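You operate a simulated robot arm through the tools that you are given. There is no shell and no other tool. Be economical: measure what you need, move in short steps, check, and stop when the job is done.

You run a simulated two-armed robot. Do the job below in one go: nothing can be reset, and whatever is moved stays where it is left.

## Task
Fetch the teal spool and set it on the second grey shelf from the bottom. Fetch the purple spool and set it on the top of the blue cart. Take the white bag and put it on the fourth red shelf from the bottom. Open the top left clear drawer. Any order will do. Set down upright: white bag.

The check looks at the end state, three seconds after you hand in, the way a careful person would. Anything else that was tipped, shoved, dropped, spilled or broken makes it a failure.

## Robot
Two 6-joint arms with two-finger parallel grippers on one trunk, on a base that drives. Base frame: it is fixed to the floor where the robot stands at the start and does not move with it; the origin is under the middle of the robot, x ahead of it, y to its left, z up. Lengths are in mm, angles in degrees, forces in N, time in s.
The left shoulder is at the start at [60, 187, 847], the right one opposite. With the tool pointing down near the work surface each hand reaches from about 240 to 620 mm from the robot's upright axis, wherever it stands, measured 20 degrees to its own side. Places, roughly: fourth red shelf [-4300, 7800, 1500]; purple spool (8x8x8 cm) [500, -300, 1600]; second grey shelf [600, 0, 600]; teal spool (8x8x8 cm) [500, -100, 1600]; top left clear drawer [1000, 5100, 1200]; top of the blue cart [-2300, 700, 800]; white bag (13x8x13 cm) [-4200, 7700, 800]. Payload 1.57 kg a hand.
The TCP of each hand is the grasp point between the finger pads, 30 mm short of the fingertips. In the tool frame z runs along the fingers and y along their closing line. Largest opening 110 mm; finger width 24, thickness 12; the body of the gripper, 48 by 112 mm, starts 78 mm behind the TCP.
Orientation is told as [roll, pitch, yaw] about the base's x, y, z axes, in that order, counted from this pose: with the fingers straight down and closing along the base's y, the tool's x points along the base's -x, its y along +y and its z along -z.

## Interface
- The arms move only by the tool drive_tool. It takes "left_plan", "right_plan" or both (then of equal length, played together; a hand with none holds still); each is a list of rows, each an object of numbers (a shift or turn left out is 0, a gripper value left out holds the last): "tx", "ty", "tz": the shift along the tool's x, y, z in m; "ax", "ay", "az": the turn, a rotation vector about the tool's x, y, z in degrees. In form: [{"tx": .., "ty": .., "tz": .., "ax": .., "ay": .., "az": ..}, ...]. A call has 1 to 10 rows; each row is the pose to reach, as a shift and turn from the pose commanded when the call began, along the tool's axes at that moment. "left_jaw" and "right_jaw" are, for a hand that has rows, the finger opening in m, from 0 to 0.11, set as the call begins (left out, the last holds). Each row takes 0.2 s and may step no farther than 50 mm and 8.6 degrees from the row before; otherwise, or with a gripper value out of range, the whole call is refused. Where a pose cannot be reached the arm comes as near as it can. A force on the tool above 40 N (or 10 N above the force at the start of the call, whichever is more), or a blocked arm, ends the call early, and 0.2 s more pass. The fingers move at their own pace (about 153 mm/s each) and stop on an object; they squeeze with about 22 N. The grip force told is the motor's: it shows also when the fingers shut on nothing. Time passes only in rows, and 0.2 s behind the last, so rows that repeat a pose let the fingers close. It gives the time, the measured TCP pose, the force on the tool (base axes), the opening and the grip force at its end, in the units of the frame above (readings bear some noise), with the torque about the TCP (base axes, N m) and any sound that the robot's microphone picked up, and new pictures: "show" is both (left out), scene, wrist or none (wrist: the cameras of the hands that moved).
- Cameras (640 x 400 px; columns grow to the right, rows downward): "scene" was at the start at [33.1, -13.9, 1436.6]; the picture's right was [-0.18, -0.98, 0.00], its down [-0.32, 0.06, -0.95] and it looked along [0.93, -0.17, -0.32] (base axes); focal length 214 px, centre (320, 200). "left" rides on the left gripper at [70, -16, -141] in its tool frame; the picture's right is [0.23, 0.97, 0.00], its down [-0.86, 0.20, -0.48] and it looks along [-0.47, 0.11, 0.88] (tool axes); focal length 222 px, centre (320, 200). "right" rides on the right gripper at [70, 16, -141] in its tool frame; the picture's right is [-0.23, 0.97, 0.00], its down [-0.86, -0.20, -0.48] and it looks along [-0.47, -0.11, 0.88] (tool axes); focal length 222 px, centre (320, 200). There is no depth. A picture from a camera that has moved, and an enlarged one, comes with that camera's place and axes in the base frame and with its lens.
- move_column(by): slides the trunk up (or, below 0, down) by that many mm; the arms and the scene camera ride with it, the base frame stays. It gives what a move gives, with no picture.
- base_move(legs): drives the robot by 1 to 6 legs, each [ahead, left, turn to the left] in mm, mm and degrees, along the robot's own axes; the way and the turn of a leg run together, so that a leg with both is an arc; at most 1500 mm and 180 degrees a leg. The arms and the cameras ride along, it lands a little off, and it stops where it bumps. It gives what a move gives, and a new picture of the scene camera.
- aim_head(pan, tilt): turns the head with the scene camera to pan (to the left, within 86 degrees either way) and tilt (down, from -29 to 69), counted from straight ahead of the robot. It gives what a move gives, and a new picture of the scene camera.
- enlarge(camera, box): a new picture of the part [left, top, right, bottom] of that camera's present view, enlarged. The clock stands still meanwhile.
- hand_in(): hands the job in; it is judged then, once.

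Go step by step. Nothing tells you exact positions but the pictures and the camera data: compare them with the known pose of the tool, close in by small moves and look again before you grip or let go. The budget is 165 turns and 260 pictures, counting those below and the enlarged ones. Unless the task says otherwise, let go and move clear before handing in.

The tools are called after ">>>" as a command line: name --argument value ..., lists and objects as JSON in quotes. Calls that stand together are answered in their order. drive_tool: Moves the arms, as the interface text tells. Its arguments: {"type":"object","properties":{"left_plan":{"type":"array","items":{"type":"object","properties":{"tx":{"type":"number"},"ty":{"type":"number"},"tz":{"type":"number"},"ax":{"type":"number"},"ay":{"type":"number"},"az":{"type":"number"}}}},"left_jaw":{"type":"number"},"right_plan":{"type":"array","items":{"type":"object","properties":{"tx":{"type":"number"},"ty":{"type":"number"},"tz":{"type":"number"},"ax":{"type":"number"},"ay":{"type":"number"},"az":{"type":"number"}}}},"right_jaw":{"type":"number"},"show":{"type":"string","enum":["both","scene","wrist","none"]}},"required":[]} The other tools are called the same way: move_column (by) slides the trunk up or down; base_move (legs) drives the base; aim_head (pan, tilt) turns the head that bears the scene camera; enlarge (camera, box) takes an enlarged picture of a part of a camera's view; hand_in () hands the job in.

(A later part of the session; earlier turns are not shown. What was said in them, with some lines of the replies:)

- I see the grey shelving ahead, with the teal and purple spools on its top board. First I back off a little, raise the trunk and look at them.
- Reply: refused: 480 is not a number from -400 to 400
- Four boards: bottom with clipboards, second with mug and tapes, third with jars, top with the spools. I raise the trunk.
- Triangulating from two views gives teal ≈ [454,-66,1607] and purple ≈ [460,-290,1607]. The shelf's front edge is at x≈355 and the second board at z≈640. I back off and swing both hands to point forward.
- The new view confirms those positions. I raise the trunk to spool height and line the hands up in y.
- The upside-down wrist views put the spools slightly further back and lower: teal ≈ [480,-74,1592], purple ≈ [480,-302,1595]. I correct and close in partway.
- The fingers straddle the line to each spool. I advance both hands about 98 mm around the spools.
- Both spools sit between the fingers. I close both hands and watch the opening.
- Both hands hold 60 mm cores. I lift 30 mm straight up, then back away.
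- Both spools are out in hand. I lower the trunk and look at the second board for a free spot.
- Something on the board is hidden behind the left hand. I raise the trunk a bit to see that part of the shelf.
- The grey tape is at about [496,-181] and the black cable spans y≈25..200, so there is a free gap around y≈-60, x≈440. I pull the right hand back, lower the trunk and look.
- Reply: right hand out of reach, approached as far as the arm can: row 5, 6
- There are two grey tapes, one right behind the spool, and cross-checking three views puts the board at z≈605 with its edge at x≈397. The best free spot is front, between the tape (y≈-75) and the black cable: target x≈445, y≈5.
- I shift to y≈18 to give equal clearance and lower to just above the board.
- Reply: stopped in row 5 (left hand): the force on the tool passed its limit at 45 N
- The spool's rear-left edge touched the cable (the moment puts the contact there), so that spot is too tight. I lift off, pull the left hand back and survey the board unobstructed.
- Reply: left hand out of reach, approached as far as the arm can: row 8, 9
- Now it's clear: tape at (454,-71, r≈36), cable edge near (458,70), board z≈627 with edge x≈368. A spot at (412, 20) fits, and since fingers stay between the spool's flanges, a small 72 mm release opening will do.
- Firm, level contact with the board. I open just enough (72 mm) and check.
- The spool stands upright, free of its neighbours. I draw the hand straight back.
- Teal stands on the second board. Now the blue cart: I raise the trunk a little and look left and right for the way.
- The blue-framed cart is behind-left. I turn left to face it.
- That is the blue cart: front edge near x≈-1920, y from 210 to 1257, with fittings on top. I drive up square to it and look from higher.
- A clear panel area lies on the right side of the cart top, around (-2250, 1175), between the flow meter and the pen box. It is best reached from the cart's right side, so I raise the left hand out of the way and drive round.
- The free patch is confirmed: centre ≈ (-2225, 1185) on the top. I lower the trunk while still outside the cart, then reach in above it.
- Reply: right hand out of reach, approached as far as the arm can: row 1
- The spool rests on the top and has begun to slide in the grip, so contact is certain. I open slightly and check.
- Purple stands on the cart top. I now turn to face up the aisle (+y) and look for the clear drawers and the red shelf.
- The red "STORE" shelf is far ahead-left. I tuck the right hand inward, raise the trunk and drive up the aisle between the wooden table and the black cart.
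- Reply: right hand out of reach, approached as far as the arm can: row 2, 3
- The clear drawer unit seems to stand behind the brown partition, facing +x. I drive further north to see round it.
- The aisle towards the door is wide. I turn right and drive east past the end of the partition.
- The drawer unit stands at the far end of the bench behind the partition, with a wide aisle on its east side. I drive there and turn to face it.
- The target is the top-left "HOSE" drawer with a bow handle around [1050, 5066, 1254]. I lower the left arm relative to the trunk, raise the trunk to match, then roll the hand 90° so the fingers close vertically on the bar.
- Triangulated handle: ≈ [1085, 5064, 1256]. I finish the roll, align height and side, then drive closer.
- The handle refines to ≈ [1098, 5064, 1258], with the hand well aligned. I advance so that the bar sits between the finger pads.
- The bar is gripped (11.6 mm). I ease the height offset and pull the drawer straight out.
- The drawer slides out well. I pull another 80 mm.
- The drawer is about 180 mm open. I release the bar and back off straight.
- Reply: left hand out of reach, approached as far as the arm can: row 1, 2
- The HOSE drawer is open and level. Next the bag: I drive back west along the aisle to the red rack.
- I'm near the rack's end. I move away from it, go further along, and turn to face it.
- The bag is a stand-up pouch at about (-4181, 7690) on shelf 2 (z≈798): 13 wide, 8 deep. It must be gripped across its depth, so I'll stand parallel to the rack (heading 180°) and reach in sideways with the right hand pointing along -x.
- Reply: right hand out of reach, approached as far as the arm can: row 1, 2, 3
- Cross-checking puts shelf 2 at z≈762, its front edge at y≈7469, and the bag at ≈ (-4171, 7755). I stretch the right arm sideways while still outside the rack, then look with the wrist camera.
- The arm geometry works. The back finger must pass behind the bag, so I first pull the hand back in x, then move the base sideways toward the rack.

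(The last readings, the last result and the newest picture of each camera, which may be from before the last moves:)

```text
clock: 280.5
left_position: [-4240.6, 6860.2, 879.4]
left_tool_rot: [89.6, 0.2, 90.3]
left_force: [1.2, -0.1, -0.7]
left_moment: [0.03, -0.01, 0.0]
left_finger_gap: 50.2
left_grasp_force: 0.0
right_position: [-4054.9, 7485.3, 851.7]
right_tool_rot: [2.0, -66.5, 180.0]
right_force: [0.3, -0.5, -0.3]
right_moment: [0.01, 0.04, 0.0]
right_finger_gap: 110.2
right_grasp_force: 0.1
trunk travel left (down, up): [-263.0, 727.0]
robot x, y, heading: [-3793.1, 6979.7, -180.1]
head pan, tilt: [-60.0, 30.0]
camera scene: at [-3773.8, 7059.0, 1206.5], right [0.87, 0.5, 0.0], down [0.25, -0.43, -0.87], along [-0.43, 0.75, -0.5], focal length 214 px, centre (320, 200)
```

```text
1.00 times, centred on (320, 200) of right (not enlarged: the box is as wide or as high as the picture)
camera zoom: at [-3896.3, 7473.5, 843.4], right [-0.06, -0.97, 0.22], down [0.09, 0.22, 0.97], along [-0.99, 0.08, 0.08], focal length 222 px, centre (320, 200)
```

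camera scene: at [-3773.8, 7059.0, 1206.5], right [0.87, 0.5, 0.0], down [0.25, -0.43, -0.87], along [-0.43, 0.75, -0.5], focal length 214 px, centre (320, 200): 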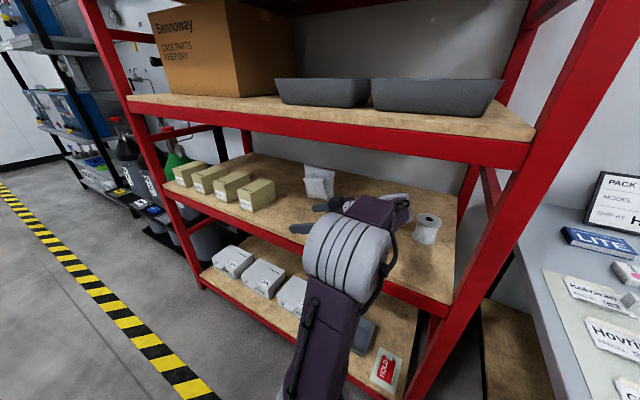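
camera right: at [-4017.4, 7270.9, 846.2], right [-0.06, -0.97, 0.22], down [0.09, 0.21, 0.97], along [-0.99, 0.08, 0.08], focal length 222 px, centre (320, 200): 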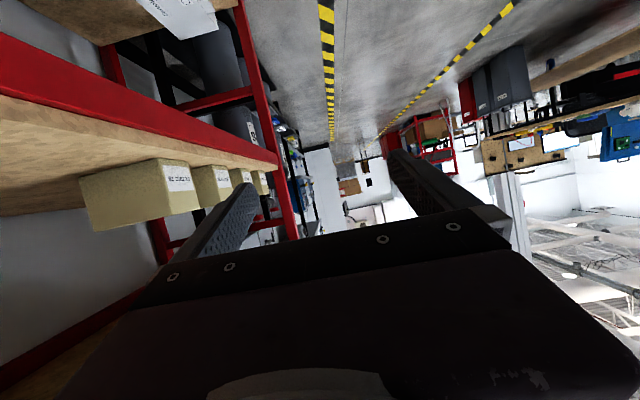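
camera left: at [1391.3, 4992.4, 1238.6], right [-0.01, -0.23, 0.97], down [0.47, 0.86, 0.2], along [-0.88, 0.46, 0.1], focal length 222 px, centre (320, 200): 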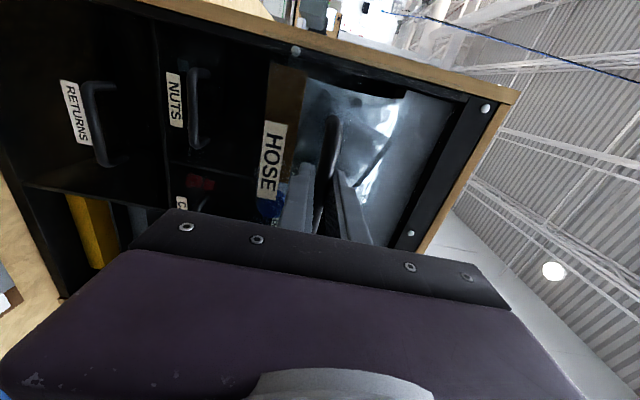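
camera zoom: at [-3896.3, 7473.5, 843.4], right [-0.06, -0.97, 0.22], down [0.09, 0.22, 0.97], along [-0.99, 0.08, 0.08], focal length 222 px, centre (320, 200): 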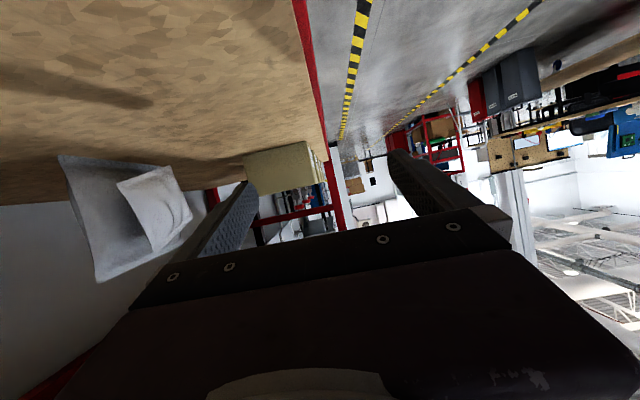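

The wrist view shows the bag's right end near x≈-4100 and its mid-depth about y≈7730. I shift further sideways with base and arm, staying right of the bag.

>>> base_move --legs '[[0, -80, -0.2]]'

>>> drive_tool --right_plan '[{"ty": -0.04, "tz": -0.014, "tx": 0.006}, {"ty": -0.08, "tz": -0.014, "tx": 0.006}, {"ty": -0.12, "tz": -0.014, "tx": 0.006}, {"ty": -0.12, "tz": -0.014, "tx": 0.006}]'

```text
clock: 281.5
left_position: [-4242.2, 6943.7, 878.7]
left_tool_rot: [89.5, 0.0, 90.0]
left_force: [0.1, 1.1, 0.6]
left_moment: [0.02, -0.02, 0.02]
left_finger_gap: 50.2
left_grasp_force: 0.1
right_position: [-4052.7, 7568.1, 850.5]
right_tool_rot: [2.0, -66.6, 179.5]
right_force: [0.4, 0.2, -0.7]
right_moment: [-0.01, 0.01, 0.04]
right_finger_gap: 109.9
right_grasp_force: 0.1
trunk travel left (down, up): [-263.0, 727.0]
robot x, y, heading: [-3790.6, 7057.4, 179.8]
head pan, tilt: [-60.0, 30.0]
camera scene: at [-3773.3, 7140.2, 1206.5], right [0.87, 0.5, 0.0], down [0.25, -0.44, -0.87], along [-0.43, 0.75, -0.5], focal length 214 px, centre (320, 200)
```

scene: 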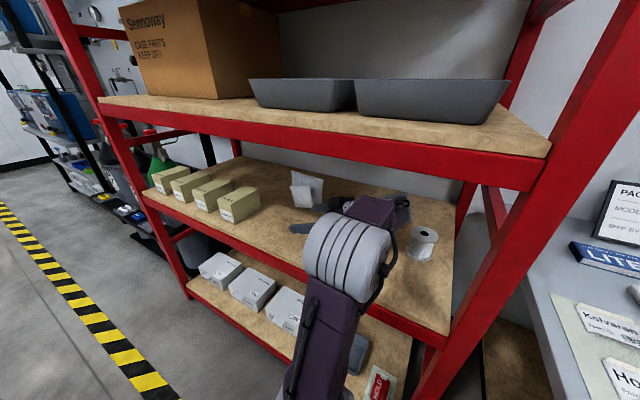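

```text
clock: 282.5
left_position: [-4240.6, 6942.2, 879.3]
left_tool_rot: [89.5, 0.0, 90.0]
left_force: [-0.1, 0.5, 1.4]
left_moment: [0.0, 0.02, -0.02]
left_finger_gap: 50.4
left_grasp_force: 0.1
right_position: [-4042.4, 7687.9, 850.7]
right_tool_rot: [2.0, -66.4, 179.6]
right_force: [0.3, -0.1, 0.7]
right_moment: [-0.01, 0.02, 0.0]
right_finger_gap: 109.8
right_grasp_force: 0.1
trunk travel left (down, up): [-263.0, 727.0]
robot x, y, heading: [-3791.3, 7060.3, 179.7]
head pan, tilt: [-60.0, 30.0]
camera scene: at [-3773.3, 7138.7, 1206.6], right [0.87, 0.5, 0.0], down [0.25, -0.43, -0.87], along [-0.43, 0.75, -0.5], focal length 214 px, centre (320, 200)
camera right: at [-3884.6, 7676.1, 842.7], right [-0.07, -0.97, 0.22], down [0.09, 0.22, 0.97], along [-0.99, 0.09, 0.08], focal length 222 px, centre (320, 200)
```

scene: 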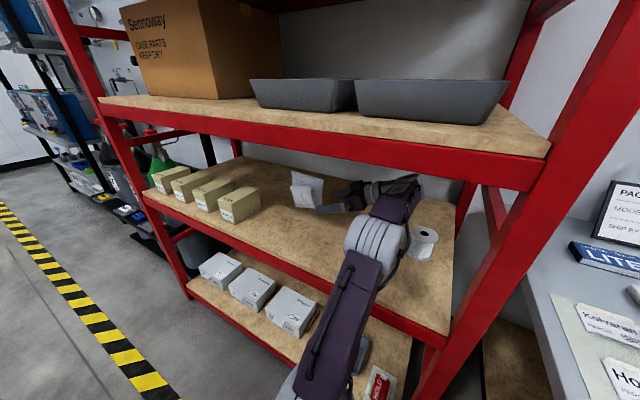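
right: 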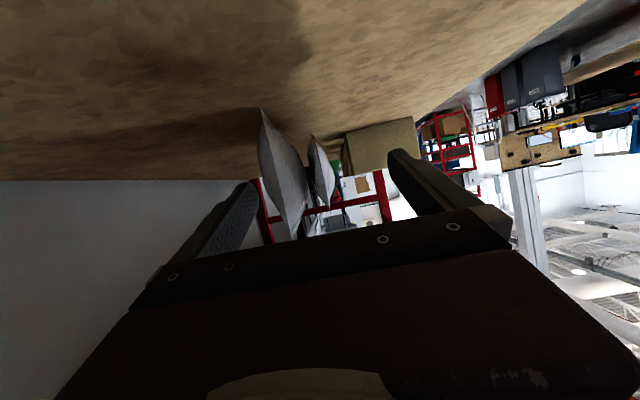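

Now the bag is seen edge-on, nearly between the open fingers. I shift 27 mm more in y, lower 12 mm and advance around it.

>>> drive_tool --right_plan '[{"ty": -0.027, "tx": 0.011, "tz": 0.005}, {"ty": -0.027, "tx": 0.011, "tz": 0.005}]' --show "wrist"

>>> enlarge --camera "right" --box '[200, 90, 440, 240]'

```text
clock: 283.1
left_position: [-4240.2, 6942.4, 877.6]
left_tool_rot: [89.5, -0.1, 90.1]
left_force: [-1.0, -0.1, -0.9]
left_moment: [-0.03, -0.02, -0.02]
left_finger_gap: 49.7
left_grasp_force: 0.0
right_position: [-4043.7, 7716.4, 837.1]
right_tool_rot: [1.8, -66.5, 179.7]
right_force: [0.1, 0.3, -0.4]
right_moment: [-0.04, 0.0, -0.02]
right_finger_gap: 110.0
right_grasp_force: 0.0
trunk travel left (down, up): [-263.0, 727.0]
robot x, y, heading: [-3787.1, 7057.0, 180.0]
head pan, tilt: [-60.0, 30.0]
camera right: at [-3885.1, 7704.0, 829.6], right [-0.07, -0.97, 0.22], down [0.09, 0.21, 0.97], along [-0.99, 0.09, 0.08], focal length 222 px, centre (320, 200)
```

right: 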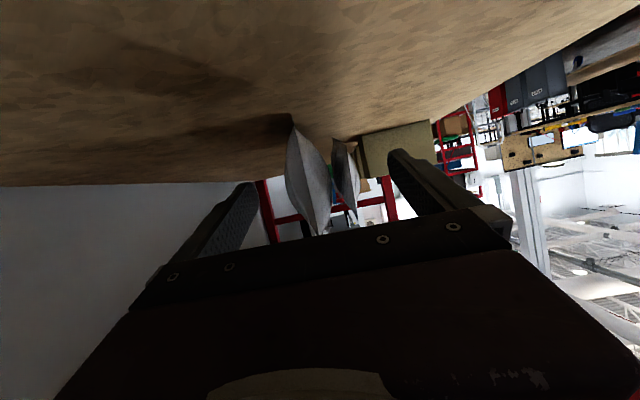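

```text
2.67 times, centred on (320, 165) of right
camera zoom: at [-3885.1, 7704.0, 829.6], right [-0.07, -0.97, 0.22], down [0.09, 0.21, 0.97], along [-0.99, 0.09, 0.08], focal length 592 px, centre (320, 293)
```

zoom: 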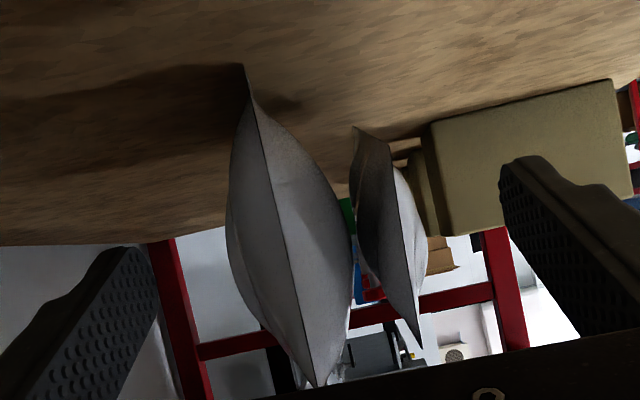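

Nicely centred. I advance around the bag.

>>> drive_tool --right_plan '[{"tz": 0.032, "tx": -0.014}, {"tz": 0.064, "tx": -0.028}, {"tz": 0.092, "tx": -0.04}, {"tz": 0.092, "tx": -0.04}]' --show "wrist"

>>> enlarge --camera "scene" --box '[240, 140, 432, 260]'

```text
clock: 284.1
left_position: [-4240.8, 6942.7, 879.4]
left_tool_rot: [89.5, 0.0, 89.9]
left_force: [0.7, 0.2, 0.1]
left_moment: [-0.03, 0.01, 0.01]
left_finger_gap: 50.3
left_grasp_force: 0.1
right_position: [-4141.7, 7711.2, 837.0]
right_tool_rot: [1.9, -66.5, 179.6]
right_force: [0.2, -0.2, 0.0]
right_moment: [0.01, -0.03, 0.02]
right_finger_gap: 110.1
right_grasp_force: 0.1
trunk travel left (down, up): [-263.0, 727.0]
robot x, y, heading: [-3788.9, 7056.6, 179.6]
head pan, tilt: [-60.0, 30.0]
camera right: at [-3982.7, 7698.6, 830.0], right [-0.07, -0.97, 0.22], down [0.09, 0.21, 0.97], along [-0.99, 0.09, 0.08], focal length 222 px, centre (320, 200)
```

right: 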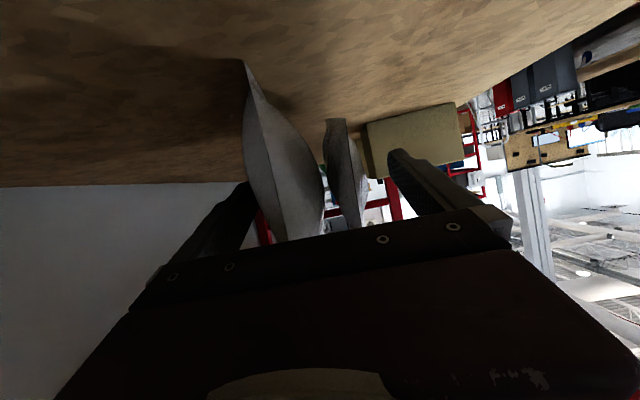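

```text
3.33 times, centred on (336, 200) of scene
camera zoom: at [-3773.3, 7139.0, 1206.6], right [0.87, 0.5, 0.0], down [0.25, -0.43, -0.87], along [-0.43, 0.75, -0.5], focal length 715 px, centre (267, 200)
```

zoom: 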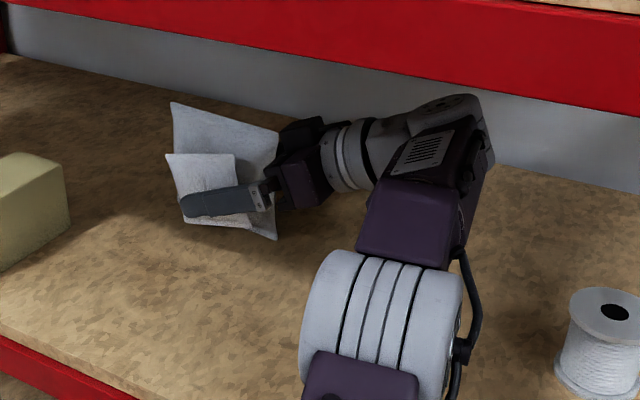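

>>> drive_tool --right_plan '[{"ty": -0.005}, {"ty": -0.005}]' --show "none"

>>> drive_tool --right_plan '[{"ty": 0}, {"ty": 0}, {"ty": 0}, {"ty": 0}]' --right_jaw 0.02 --show "wrist"

>>> enlarge --camera "scene" --box '[240, 140, 432, 260]'

```text
clock: 284.7
left_position: [-4243.4, 6943.3, 879.1]
left_tool_rot: [89.5, -0.1, 90.0]
left_force: [-0.1, -0.2, -0.9]
left_moment: [-0.01, 0.03, -0.01]
left_finger_gap: 50.1
left_grasp_force: 0.0
right_position: [-4140.8, 7716.4, 836.9]
right_tool_rot: [2.0, -66.5, 179.6]
right_force: [-0.1, -0.2, -0.1]
right_moment: [0.0, 0.0, -0.03]
right_finger_gap: 110.0
right_grasp_force: 0.1
trunk travel left (down, up): [-263.0, 727.0]
robot x, y, heading: [-3794.1, 7056.0, 179.6]
head pan, tilt: [-60.0, 30.0]
```

```text
clock: 285.7
left_position: [-4242.6, 6943.2, 879.6]
left_tool_rot: [89.6, 0.0, 89.9]
left_force: [-0.2, -0.6, 0.1]
left_moment: [-0.03, 0.01, 0.0]
left_finger_gap: 50.3
left_grasp_force: 0.0
right_position: [-4140.3, 7716.8, 836.7]
right_tool_rot: [1.9, -66.5, 179.9]
right_force: [0.0, -0.1, -0.8]
right_moment: [0.04, 0.06, 0.02]
right_finger_gap: 77.7
right_grasp_force: 22.3
trunk travel left (down, up): [-263.0, 727.0]
robot x, y, heading: [-3787.3, 7052.4, 179.7]
head pan, tilt: [-60.0, 30.0]
camera right: at [-3982.5, 7704.2, 829.6], right [-0.07, -0.97, 0.22], down [0.09, 0.21, 0.97], along [-0.99, 0.09, 0.08], focal length 222 px, centre (320, 200)
```

right: 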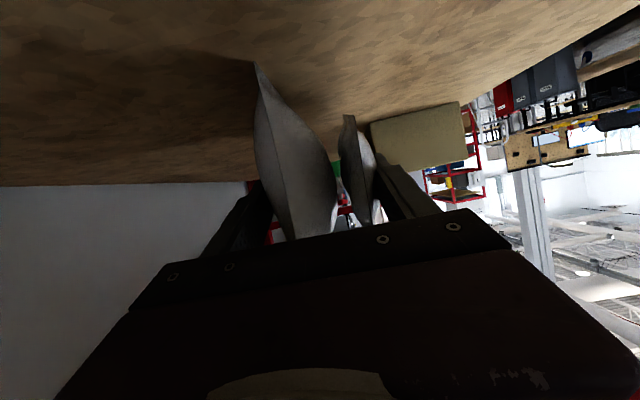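

```text
3.33 times, centred on (336, 200) of scene
camera zoom: at [-3773.3, 7139.0, 1206.6], right [0.87, 0.5, 0.0], down [0.25, -0.43, -0.87], along [-0.43, 0.75, -0.5], focal length 715 px, centre (267, 200)
```

zoom: 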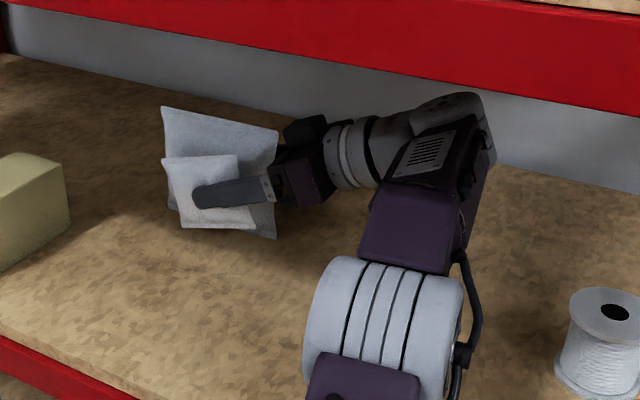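

The grip holds at 78 mm, matching the bag's 8 cm depth. I lift 30 mm and bring it out sideways with the base.

>>> drive_tool --right_plan '[{"tx": -0.0138, "tz": -0.006}, {"tx": -0.0275, "tz": -0.012}, {"tx": -0.0275, "tz": -0.012}]' --show "none"

>>> enlarge --camera "scene" --box '[240, 140, 432, 260]'

>>> base_move --legs '[[0, 420, 0.2]]'

```text
clock: 286.5
left_position: [-4240.6, 6942.3, 878.4]
left_tool_rot: [89.6, 0.1, 90.0]
left_force: [-0.1, 0.4, 0.3]
left_moment: [0.0, 0.0, 0.01]
left_finger_gap: 50.3
left_grasp_force: 0.1
right_position: [-4141.1, 7715.9, 867.9]
right_tool_rot: [2.0, -66.5, 179.5]
right_force: [0.5, -0.1, -1.2]
right_moment: [-0.02, -0.03, 0.03]
right_finger_gap: 77.8
right_grasp_force: 22.4
trunk travel left (down, up): [-263.0, 727.0]
robot x, y, heading: [-3788.8, 7060.3, 179.5]
head pan, tilt: [-60.0, 30.0]
```

```text
3.33 times, centred on (336, 200) of scene
camera zoom: at [-3773.4, 7139.2, 1206.6], right [0.87, 0.5, 0.0], down [0.25, -0.43, -0.87], along [-0.43, 0.75, -0.5], focal length 715 px, centre (267, 200)
```

zoom: 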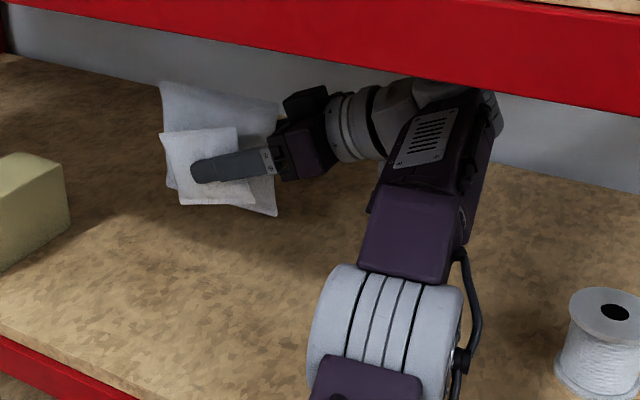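

```text
clock: 289.1
left_position: [-4241.8, 6520.9, 878.7]
left_tool_rot: [89.5, 0.0, 90.3]
left_force: [-0.7, 0.2, -0.5]
left_moment: [-0.02, 0.02, 0.02]
left_finger_gap: 50.2
left_grasp_force: 0.1
right_position: [-4144.9, 7293.3, 869.3]
right_tool_rot: [1.8, -66.6, 180.0]
right_force: [-0.1, 0.1, -1.3]
right_moment: [-0.02, -0.03, 0.0]
right_finger_gap: 77.5
right_grasp_force: 21.9
trunk travel left (down, up): [-263.0, 727.0]
robot x, y, heading: [-3791.3, 6637.3, -179.9]
head pan, tilt: [-60.0, 30.0]
camera scene: at [-3774.7, 6719.1, 1206.6], right [0.87, 0.5, 0.0], down [0.25, -0.43, -0.87], along [-0.43, 0.75, -0.5], focal length 214 px, centre (320, 200)
```

scene: 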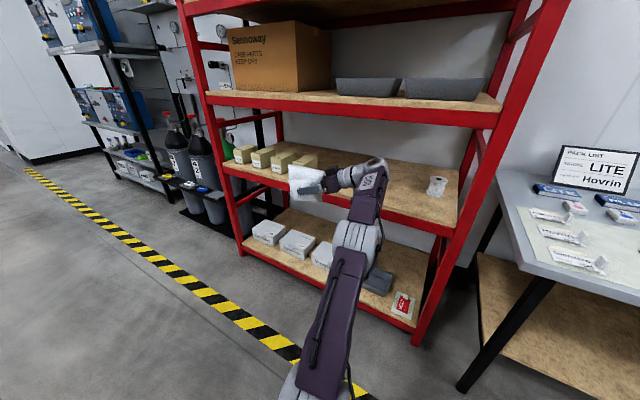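

The bag is out. I step a bit farther away and raise the trunk to the fourth shelf's level.

>>> base_move --legs '[[0, 60, 0]]'

>>> move_column --by 400

>>> move_column --by 320

>>> aim_head --pan -65 --tilt 30

```text
clock: 290.1
left_position: [-4241.3, 6462.8, 878.2]
left_tool_rot: [89.6, 0.0, 90.2]
left_force: [-0.3, 0.0, 0.8]
left_moment: [-0.03, -0.03, -0.06]
left_finger_gap: 50.0
left_grasp_force: 0.1
right_position: [-4142.9, 7236.5, 868.5]
right_tool_rot: [1.8, -66.4, 180.0]
right_force: [0.3, -1.1, -2.1]
right_moment: [0.0, -0.04, -0.01]
right_finger_gap: 77.8
right_grasp_force: 22.2
trunk travel left (down, up): [-263.0, 727.0]
robot x, y, heading: [-3790.8, 6582.8, 180.0]
head pan, tilt: [-60.0, 30.0]
camera scene: at [-3774.6, 6659.2, 1206.7], right [0.87, 0.5, 0.0], down [0.25, -0.43, -0.87], along [-0.43, 0.75, -0.5], focal length 214 px, centre (320, 200)
```

scene: 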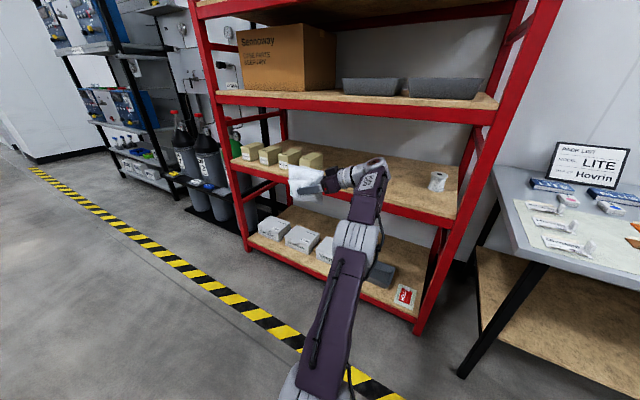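

```text
clock: 293.9
left_position: [-4242.1, 6461.9, 1279.6]
left_tool_rot: [89.4, 0.1, 90.3]
left_force: [0.7, 0.3, 0.3]
left_moment: [0.0, 0.02, -0.02]
left_finger_gap: 50.2
left_grasp_force: 0.1
right_position: [-4144.5, 7235.9, 1267.0]
right_tool_rot: [2.0, -66.5, 179.9]
right_force: [1.1, 0.3, -2.0]
right_moment: [0.01, -0.03, -0.01]
right_finger_gap: 77.9
right_grasp_force: 22.2
trunk travel left (down, up): [-663.0, 327.0]
robot x, y, heading: [-3793.3, 6582.1, 179.9]
head pan, tilt: [-60.0, 30.0]
```

```text
clock: 297.1
left_position: [-4242.5, 6462.6, 1599.5]
left_tool_rot: [89.5, 0.1, 90.1]
left_force: [-0.1, -0.6, 0.3]
left_moment: [-0.01, 0.0, 0.0]
left_finger_gap: 49.9
left_grasp_force: 0.1
right_position: [-4143.7, 7235.6, 1587.7]
right_tool_rot: [1.8, -66.4, 179.8]
right_force: [0.2, 0.7, -0.5]
right_moment: [0.0, -0.06, -0.01]
right_finger_gap: 77.8
right_grasp_force: 22.2
trunk travel left (down, up): [-983.0, 7.0]
robot x, y, heading: [-3792.3, 6580.0, 179.9]
head pan, tilt: [-60.0, 30.0]
```

```text
clock: 297.7
left_position: [-4243.0, 6462.9, 1599.1]
left_tool_rot: [89.6, 0.1, 90.2]
left_force: [-0.1, 1.0, -0.2]
left_moment: [0.0, -0.02, 0.02]
left_finger_gap: 50.0
left_grasp_force: 0.1
right_position: [-4144.2, 7236.8, 1588.4]
right_tool_rot: [1.9, -66.5, 179.8]
right_force: [-0.3, 0.0, -0.7]
right_moment: [-0.03, -0.04, -0.03]
right_finger_gap: 77.4
right_grasp_force: 22.0
trunk travel left (down, up): [-983.0, 7.0]
robot x, y, heading: [-3791.2, 6578.5, 180.0]
head pan, tilt: [-65.0, 30.0]
camera scene: at [-3767.7, 6664.2, 1926.6], right [0.91, 0.42, 0.0], down [0.21, -0.45, -0.87], along [-0.37, 0.79, -0.5], focal length 214 px, centre (320, 200)
```

scene: 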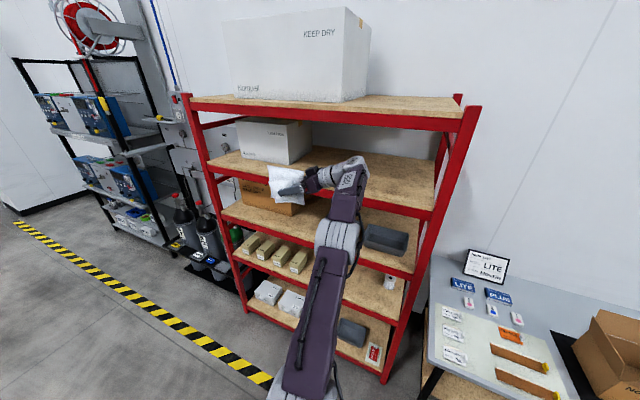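

>>> enlarge --camera "scene" --box '[200, 90, 480, 265]'

```text
2.29 times, centred on (340, 178) of scene
camera zoom: at [-3767.7, 6664.2, 1926.6], right [0.91, 0.42, 0.0], down [0.21, -0.45, -0.87], along [-0.37, 0.79, -0.5], focal length 490 px, centre (274, 251)
```

zoom: 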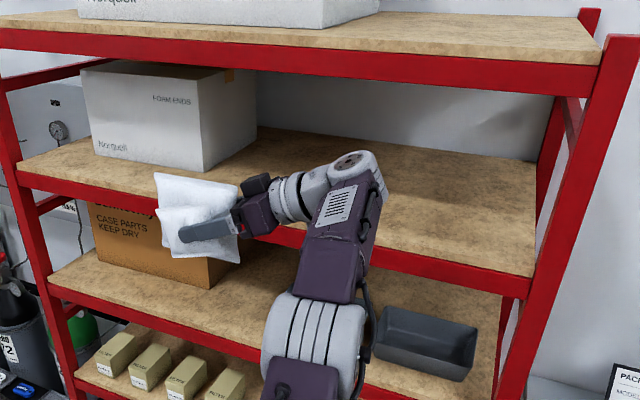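

Shelf 4's top is at z≈1505, only just under the bag's bottom. I lift the arm a further 40 mm before moving in.

>>> drive_tool --right_plan '[{"tx": -0.0183, "tz": -0.008}, {"tx": -0.0367, "tz": -0.016}, {"tx": -0.0367, "tz": -0.016}]' --show "none"

>>> base_move --legs '[[0, -150, 0]]'

>>> enlarge --camera "right" --box '[0, 0, 640, 400]'

```text
clock: 298.5
left_position: [-4242.6, 6461.4, 1600.0]
left_tool_rot: [89.5, 0.0, 90.2]
left_force: [0.1, 0.6, -0.3]
left_moment: [0.03, 0.02, -0.01]
left_finger_gap: 49.9
left_grasp_force: 0.2
right_position: [-4142.0, 7225.4, 1619.0]
right_tool_rot: [1.8, -66.5, 179.9]
right_force: [1.4, -0.5, -1.7]
right_moment: [0.01, -0.06, 0.02]
right_finger_gap: 77.8
right_grasp_force: 22.0
right hand out of reach, approached as far as the arm can: row 2, 3
trunk travel left (down, up): [-983.0, 7.0]
robot x, y, heading: [-3793.8, 6579.4, 179.7]
head pan, tilt: [-65.0, 30.0]
```

```text
clock: 299.9
left_position: [-4241.4, 6605.6, 1598.2]
left_tool_rot: [89.6, -0.1, 90.3]
left_force: [-0.3, 0.0, -0.1]
left_moment: [-0.02, -0.03, -0.03]
left_finger_gap: 50.1
left_grasp_force: 0.0
right_position: [-4143.6, 7369.4, 1621.8]
right_tool_rot: [1.4, -66.5, -179.6]
right_force: [0.5, 0.1, -0.1]
right_moment: [-0.01, -0.05, -0.02]
right_finger_gap: 77.9
right_grasp_force: 22.3
trunk travel left (down, up): [-983.0, 7.0]
robot x, y, heading: [-3789.1, 6727.0, -180.0]
head pan, tilt: [-65.0, 30.0]
camera scene: at [-3767.9, 6806.6, 1926.9], right [0.91, 0.42, 0.0], down [0.21, -0.45, -0.87], along [-0.37, 0.79, -0.5], focal length 214 px, centre (320, 200)
```

scene: 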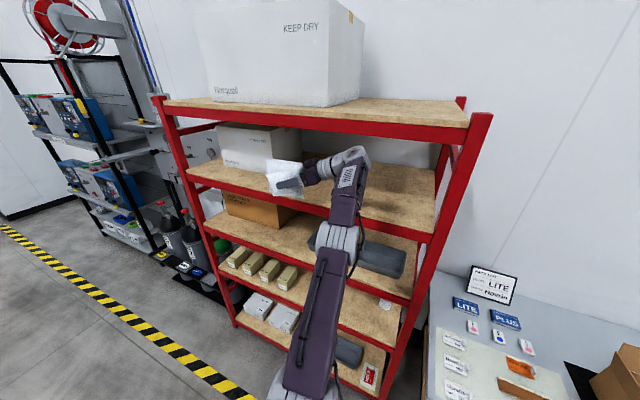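

```text
1.00 times, centred on (320, 200) of right (not enlarged: the box is as wide or as high as the picture)
camera zoom: at [-3985.4, 7358.5, 1614.2], right [-0.06, -0.97, 0.22], down [0.09, 0.21, 0.97], along [-0.99, 0.08, 0.08], focal length 222 px, centre (320, 200)
```

zoom: 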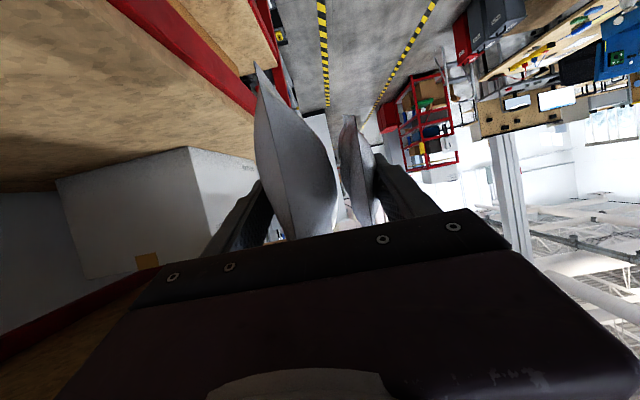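

The bag clears the shelf edge. I move in sideways 240 mm.

>>> base_move --legs '[[0, -240, 0]]'

>>> enlarge --camera "right" --box '[0, 0, 640, 400]'

>>> enlarge --camera "scene" --box '[150, 80, 470, 280]'

```text
clock: 301.7
left_position: [-4242.7, 6843.8, 1598.2]
left_tool_rot: [89.6, -0.2, 90.6]
left_force: [0.2, -1.0, 1.6]
left_moment: [-0.01, 0.02, -0.05]
left_finger_gap: 50.1
left_grasp_force: 0.2
right_position: [-4147.7, 7608.1, 1622.9]
right_tool_rot: [1.1, -66.5, -179.0]
right_force: [0.2, 0.0, -1.8]
right_moment: [0.0, -0.05, -0.03]
right_finger_gap: 77.6
right_grasp_force: 22.3
trunk travel left (down, up): [-983.0, 7.0]
robot x, y, heading: [-3791.9, 6972.1, -179.5]
head pan, tilt: [-65.0, 30.0]
camera scene: at [-3769.4, 7048.4, 1926.9], right [0.9, 0.43, 0.0], down [0.21, -0.45, -0.87], along [-0.37, 0.78, -0.5], focal length 214 px, centre (320, 200)
```

scene: 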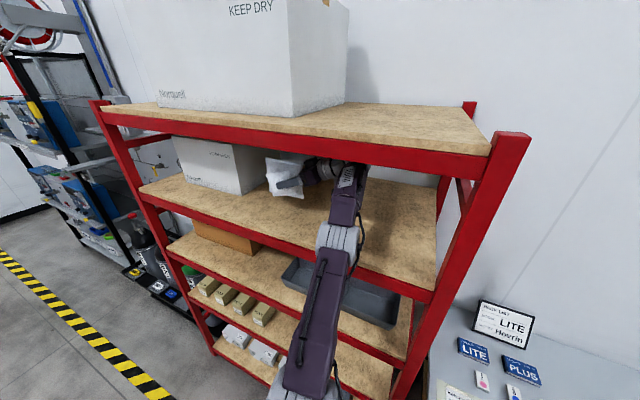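

```text
1.00 times, centred on (320, 200) of right (not enlarged: the box is as wide or as high as the picture)
camera zoom: at [-3989.9, 7599.2, 1614.6], right [-0.05, -0.97, 0.22], down [0.09, 0.21, 0.97], along [-0.99, 0.07, 0.08], focal length 222 px, centre (320, 200)
```

zoom: 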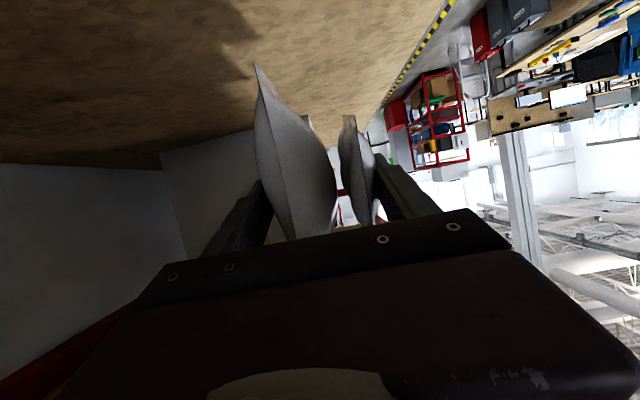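

```text
2.00 times, centred on (310, 180) of scene
camera zoom: at [-3769.4, 7048.4, 1926.9], right [0.9, 0.43, 0.0], down [0.21, -0.45, -0.87], along [-0.37, 0.78, -0.5], focal length 429 px, centre (340, 240)
```

zoom: 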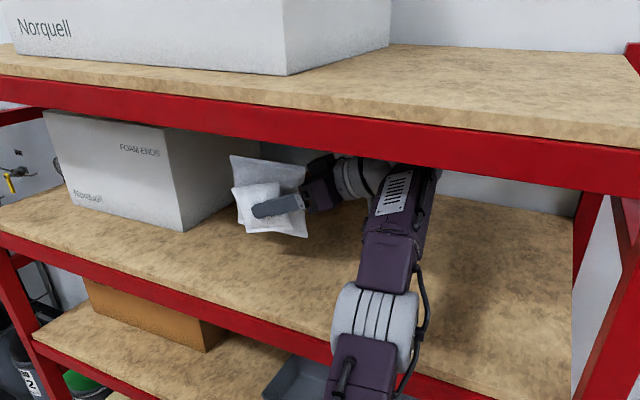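

Over the shelf with good clearance. I lower in small steps until it touches.

>>> drive_tool --right_plan '[{"tx": 0.012, "tz": 0.005}, {"tx": 0.0275, "tz": 0.012}, {"tx": 0.0275, "tz": 0.012}]' --show "none"

>>> drive_tool --right_plan '[{"tx": 0.0055, "tz": 0.0024}, {"tx": 0.0055, "tz": 0.0024}]' --show "wrist"

>>> enlarge --camera "scene" --box '[230, 120, 390, 220]'

```text
clock: 302.5
left_position: [-4242.4, 6849.2, 1597.8]
left_tool_rot: [89.5, 0.0, 90.8]
left_force: [0.0, 1.1, 0.0]
left_moment: [0.01, -0.01, -0.01]
left_finger_gap: 50.0
left_grasp_force: 0.0
right_position: [-4148.6, 7613.7, 1589.6]
right_tool_rot: [1.8, -66.5, -179.4]
right_force: [-0.3, -0.6, -1.3]
right_moment: [0.02, -0.03, 0.02]
right_finger_gap: 77.7
right_grasp_force: 22.2
trunk travel left (down, up): [-983.0, 7.0]
robot x, y, heading: [-3791.6, 6966.4, -179.6]
head pan, tilt: [-65.0, 30.0]
```

```text
clock: 303.1
left_position: [-4241.8, 6849.9, 1599.1]
left_tool_rot: [89.4, 0.0, 90.7]
left_force: [-0.3, -0.2, 0.2]
left_moment: [0.01, 0.01, -0.01]
left_finger_gap: 49.9
left_grasp_force: 0.1
right_position: [-4149.3, 7613.7, 1584.9]
right_tool_rot: [1.6, -66.5, -179.4]
right_force: [-0.3, 0.3, -0.7]
right_moment: [-0.01, -0.04, 0.02]
right_finger_gap: 77.7
right_grasp_force: 22.3
trunk travel left (down, up): [-983.0, 7.0]
robot x, y, heading: [-3786.4, 6970.4, -179.7]
head pan, tilt: [-65.0, 30.0]
camera right: at [-3989.9, 7603.6, 1576.5], right [-0.05, -0.97, 0.22], down [0.09, 0.21, 0.97], along [-0.99, 0.07, 0.08], focal length 222 px, centre (320, 200)
```

right: 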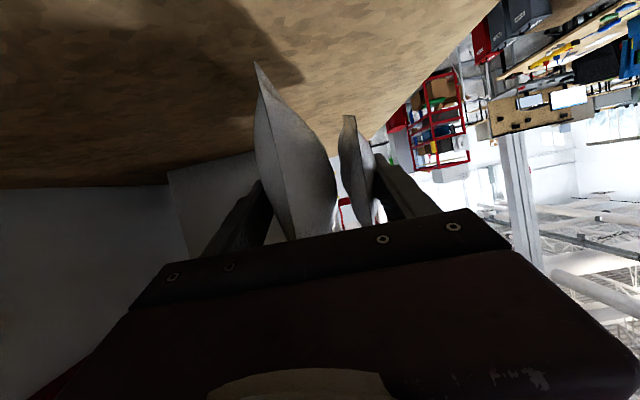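

```text
4.00 times, centred on (310, 170) of scene
camera zoom: at [-3769.4, 7054.4, 1926.6], right [0.9, 0.43, 0.0], down [0.21, -0.45, -0.87], along [-0.37, 0.78, -0.5], focal length 858 px, centre (360, 320)
```

zoom: 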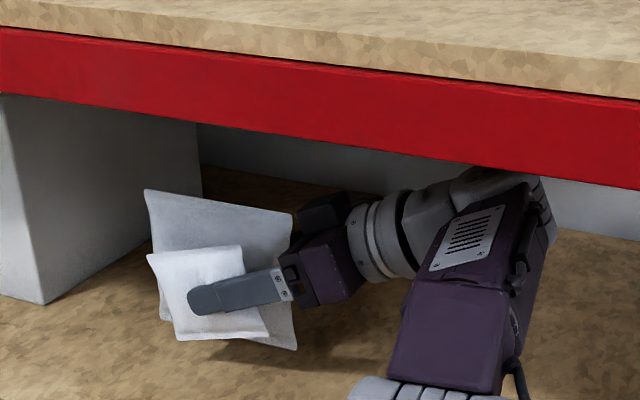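

>>> drive_tool --right_plan '[{"tx": 0.007, "tz": 0.003}, {"tx": 0.0138, "tz": 0.006}, {"tx": 0.0138, "tz": 0.006}]' --show "wrist"

>>> drive_tool --right_plan '[{"tx": 0.0046, "tz": 0.002}, {"tx": 0.0046, "tz": 0.002}]' --show "none"

```text
clock: 303.9
left_position: [-4242.2, 6850.4, 1599.2]
left_tool_rot: [89.5, 0.1, 90.7]
left_force: [0.4, 0.2, 0.5]
left_moment: [0.01, 0.01, -0.01]
left_finger_gap: 50.0
left_grasp_force: 0.1
right_position: [-4147.3, 7615.8, 1569.7]
right_tool_rot: [1.8, -66.5, -179.6]
right_force: [0.4, -0.7, -1.9]
right_moment: [0.0, -0.03, -0.01]
right_finger_gap: 78.1
right_grasp_force: 22.1
trunk travel left (down, up): [-983.0, 7.0]
robot x, y, heading: [-3794.1, 6967.3, -179.7]
head pan, tilt: [-65.0, 30.0]
camera right: at [-3989.6, 7605.2, 1560.8], right [-0.05, -0.97, 0.22], down [0.09, 0.22, 0.97], along [-0.99, 0.07, 0.08], focal length 222 px, centre (320, 200)
```

right: 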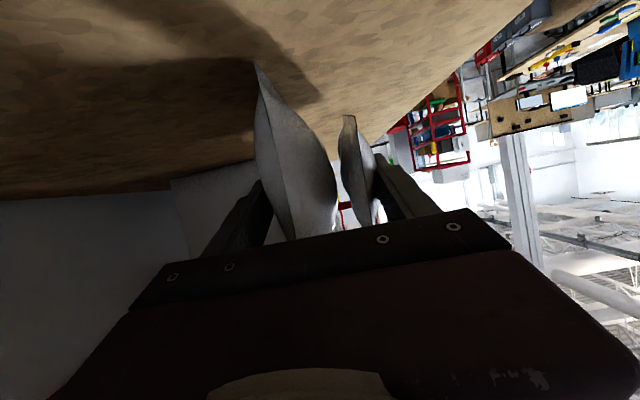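

```text
clock: 304.5
left_position: [-4241.6, 6849.7, 1599.8]
left_tool_rot: [89.5, 0.0, 90.7]
left_force: [0.7, -0.4, -0.9]
left_moment: [0.01, 0.0, 0.0]
left_finger_gap: 49.9
left_grasp_force: 0.2
right_position: [-4147.8, 7614.2, 1565.6]
right_tool_rot: [1.3, -66.7, -179.1]
right_force: [-0.6, 1.9, 11.7]
right_moment: [0.59, -0.04, -0.01]
right_finger_gap: 77.9
right_grasp_force: 22.0
trunk travel left (down, up): [-983.0, 7.0]
robot x, y, heading: [-3794.1, 6970.5, -179.6]
head pan, tilt: [-65.0, 30.0]
```

Contact at TCP z≈1566 (shelf ≈1489). I ease the pressure slightly, then open.

>>> drive_tool --right_plan '[{"tx": -0.0015, "tz": -0.0007}, {"tx": -0.0015, "tz": -0.0007}]' --show "wrist"

>>> enlarge --camera "scene" --box '[230, 120, 390, 220]'

```text
clock: 305.1
left_position: [-4242.9, 6848.7, 1599.1]
left_tool_rot: [89.5, -0.1, 90.6]
left_force: [0.1, 0.6, -0.3]
left_moment: [-0.01, 0.0, -0.03]
left_finger_gap: 50.0
left_grasp_force: 0.0
right_position: [-4147.8, 7614.3, 1566.4]
right_tool_rot: [1.8, -66.5, -179.5]
right_force: [0.9, 1.0, 4.8]
right_moment: [0.24, 0.35, 0.09]
right_finger_gap: 77.8
right_grasp_force: 22.3
trunk travel left (down, up): [-983.0, 7.0]
robot x, y, heading: [-3796.6, 6973.3, -179.6]
head pan, tilt: [-65.0, 30.0]
camera right: at [-3988.8, 7603.7, 1558.0], right [-0.05, -0.97, 0.22], down [0.09, 0.22, 0.97], along [-0.99, 0.07, 0.08], focal length 222 px, centre (320, 200)
```

right: 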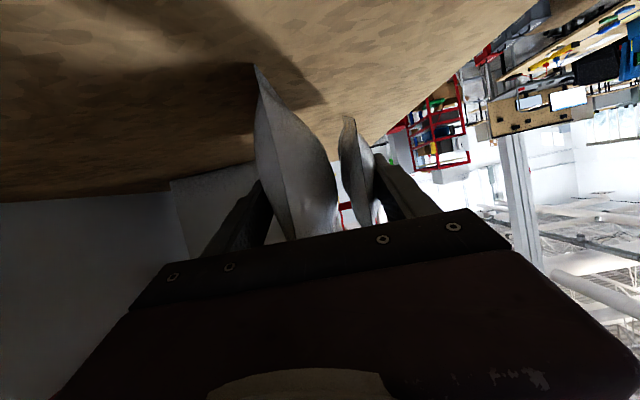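

```text
4.00 times, centred on (310, 170) of scene
camera zoom: at [-3768.5, 7054.3, 1926.6], right [0.9, 0.43, 0.0], down [0.21, -0.45, -0.87], along [-0.37, 0.78, -0.5], focal length 858 px, centre (360, 320)
```

zoom: 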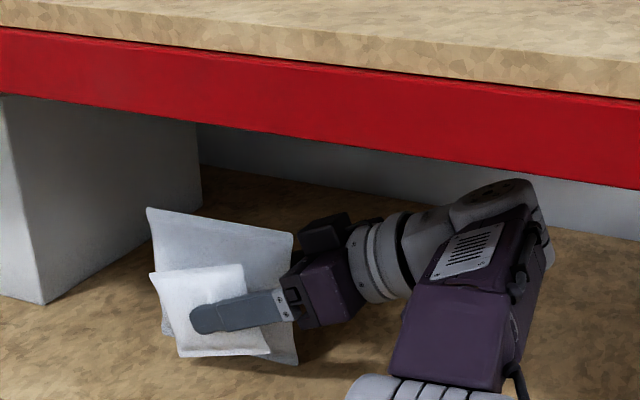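

>>> drive_tool --right_plan '[{"tz": 0}, {"tz": 0}, {"tz": 0}]' --right_jaw 0.1 --show "wrist"

>>> enlarge --camera "scene" --box '[230, 120, 390, 220]'

```text
clock: 305.9
left_position: [-4241.7, 6848.9, 1599.1]
left_tool_rot: [89.5, 0.1, 90.7]
left_force: [-0.6, -0.8, 0.2]
left_moment: [0.01, 0.0, -0.01]
left_finger_gap: 50.0
left_grasp_force: 0.1
right_position: [-4147.2, 7614.9, 1565.6]
right_tool_rot: [1.8, -66.5, -179.5]
right_force: [0.6, -0.1, 0.4]
right_moment: [-0.04, -0.03, -0.01]
right_finger_gap: 100.1
right_grasp_force: 0.0
trunk travel left (down, up): [-983.0, 7.0]
robot x, y, heading: [-3789.4, 6968.4, -179.3]
head pan, tilt: [-65.0, 30.0]
camera right: at [-3989.3, 7604.4, 1558.0], right [-0.05, -0.97, 0.22], down [0.09, 0.21, 0.97], along [-0.99, 0.07, 0.08], focal length 222 px, centre (320, 200)
```

right: 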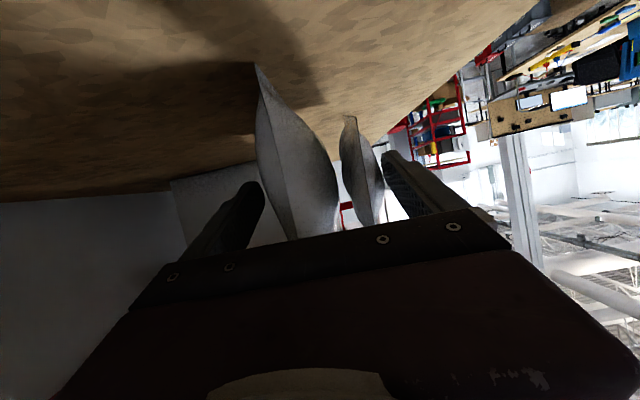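

```text
4.00 times, centred on (310, 170) of scene
camera zoom: at [-3769.1, 7055.1, 1926.6], right [0.9, 0.43, 0.0], down [0.21, -0.45, -0.87], along [-0.37, 0.78, -0.5], focal length 858 px, centre (360, 320)
```

zoom: 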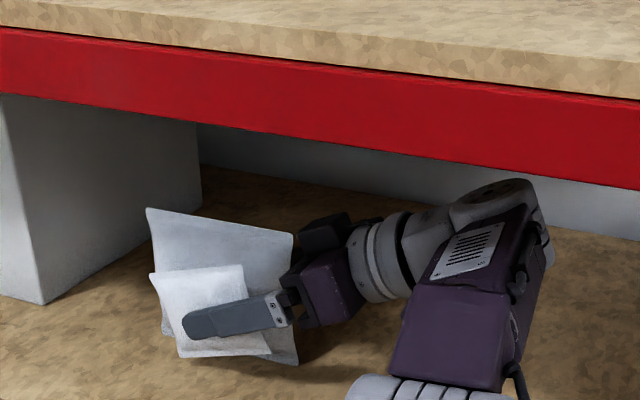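

The bag stands by itself. I withdraw the hand straight along x, then out of the rack.

>>> drive_tool --right_plan '[{"tz": -0.036, "tx": 0.016}, {"tz": -0.073, "tx": 0.032}, {"tz": -0.11, "tx": 0.048}, {"tz": -0.119, "tx": 0.052}]' --right_jaw 0.105 --show "wrist"

>>> base_move --legs '[[0, 500, 0]]'

>>> enlarge --camera "scene" --box '[180, 90, 420, 240]'

```text
clock: 306.9
left_position: [-4242.4, 6850.5, 1600.1]
left_tool_rot: [89.5, 0.1, 90.7]
left_force: [-0.1, -0.4, 0.0]
left_moment: [-0.01, 0.01, 0.01]
left_finger_gap: 50.0
left_grasp_force: 0.1
right_position: [-4018.5, 7618.1, 1566.7]
right_tool_rot: [1.8, -66.4, -179.6]
right_force: [-0.5, 0.4, -0.1]
right_moment: [0.0, -0.01, -0.01]
right_finger_gap: 104.8
right_grasp_force: 0.1
trunk travel left (down, up): [-983.0, 7.0]
robot x, y, heading: [-3793.4, 6968.9, -179.2]
head pan, tilt: [-65.0, 30.0]
camera right: at [-3860.1, 7608.0, 1558.3], right [-0.05, -0.97, 0.22], down [0.09, 0.22, 0.97], along [-0.99, 0.07, 0.08], focal length 222 px, centre (320, 200)
```

right: 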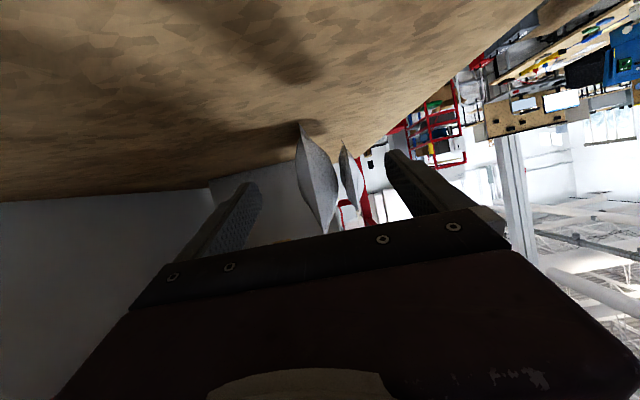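

```text
clock: 309.9
left_position: [-4232.9, 6338.6, 1599.4]
left_tool_rot: [89.4, 0.1, 91.5]
left_force: [0.7, 0.9, -0.1]
left_moment: [-0.01, -0.04, 0.01]
left_finger_gap: 50.1
left_grasp_force: 0.0
right_position: [-4020.2, 7109.7, 1565.0]
right_tool_rot: [2.1, -66.5, -178.9]
right_force: [0.1, 0.7, 0.2]
right_moment: [0.0, 0.0, 0.03]
right_finger_gap: 104.9
right_grasp_force: 0.1
trunk travel left (down, up): [-983.0, 7.0]
robot x, y, heading: [-3780.6, 6464.1, -179.1]
head pan, tilt: [-65.0, 30.0]
camera scene: at [-3763.2, 6551.5, 1926.4], right [0.9, 0.44, 0.0], down [0.22, -0.45, -0.87], along [-0.38, 0.78, -0.5], focal length 214 px, centre (320, 200)
```

scene: 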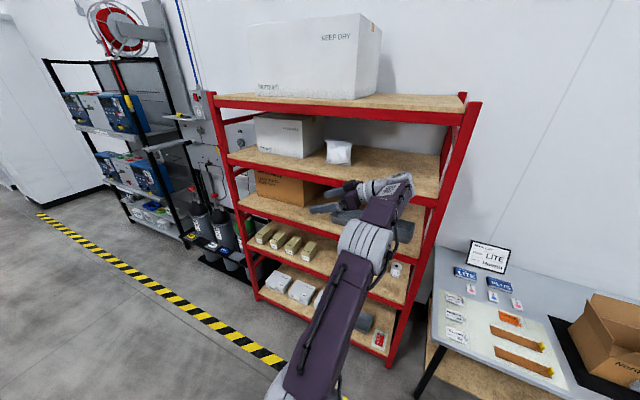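

```text
2.67 times, centred on (300, 165) of scene
camera zoom: at [-3763.2, 6551.5, 1926.4], right [0.9, 0.44, 0.0], down [0.22, -0.45, -0.87], along [-0.38, 0.78, -0.5], focal length 572 px, centre (373, 293)
```

zoom: 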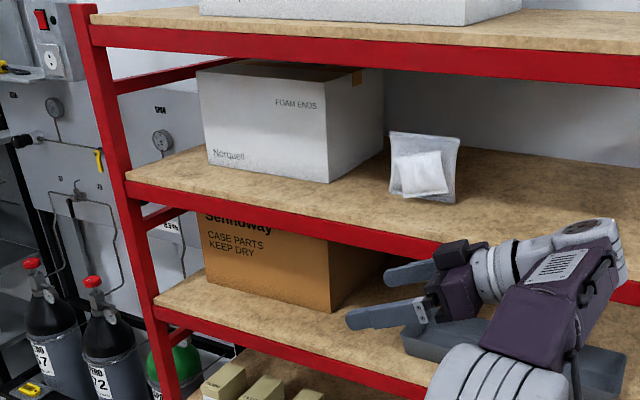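

The bag stands upright on the fourth red shelf. Both spools are placed, the HOSE drawer is open and both hands are clear, so I hand in.

>>> hand_in

```text
The job is handed in.
```

I placed both spools, opened the drawer and moved the bag. The job is handed in; I haven't seen the check's verdict.

- **Teal spool:** it stands on the second grey shelf from the bottom, right at the front edge. My first attempt there stopped at a 45 N force limit, probably against the black cable. I lifted off and used a clearer spot; nothing looked moved.
- **Purple spool:** it stands on the top of the blue cart, at the right-hand side between the flow meter and the pen box.
- **White bag:** it stands upright on the fourth red shelf from the bottom, to the right of the foam box.
- **Clear drawer:** the top left one, labelled HOSE, is open by about 175 mm. I saw no sign of tilting after I let go.
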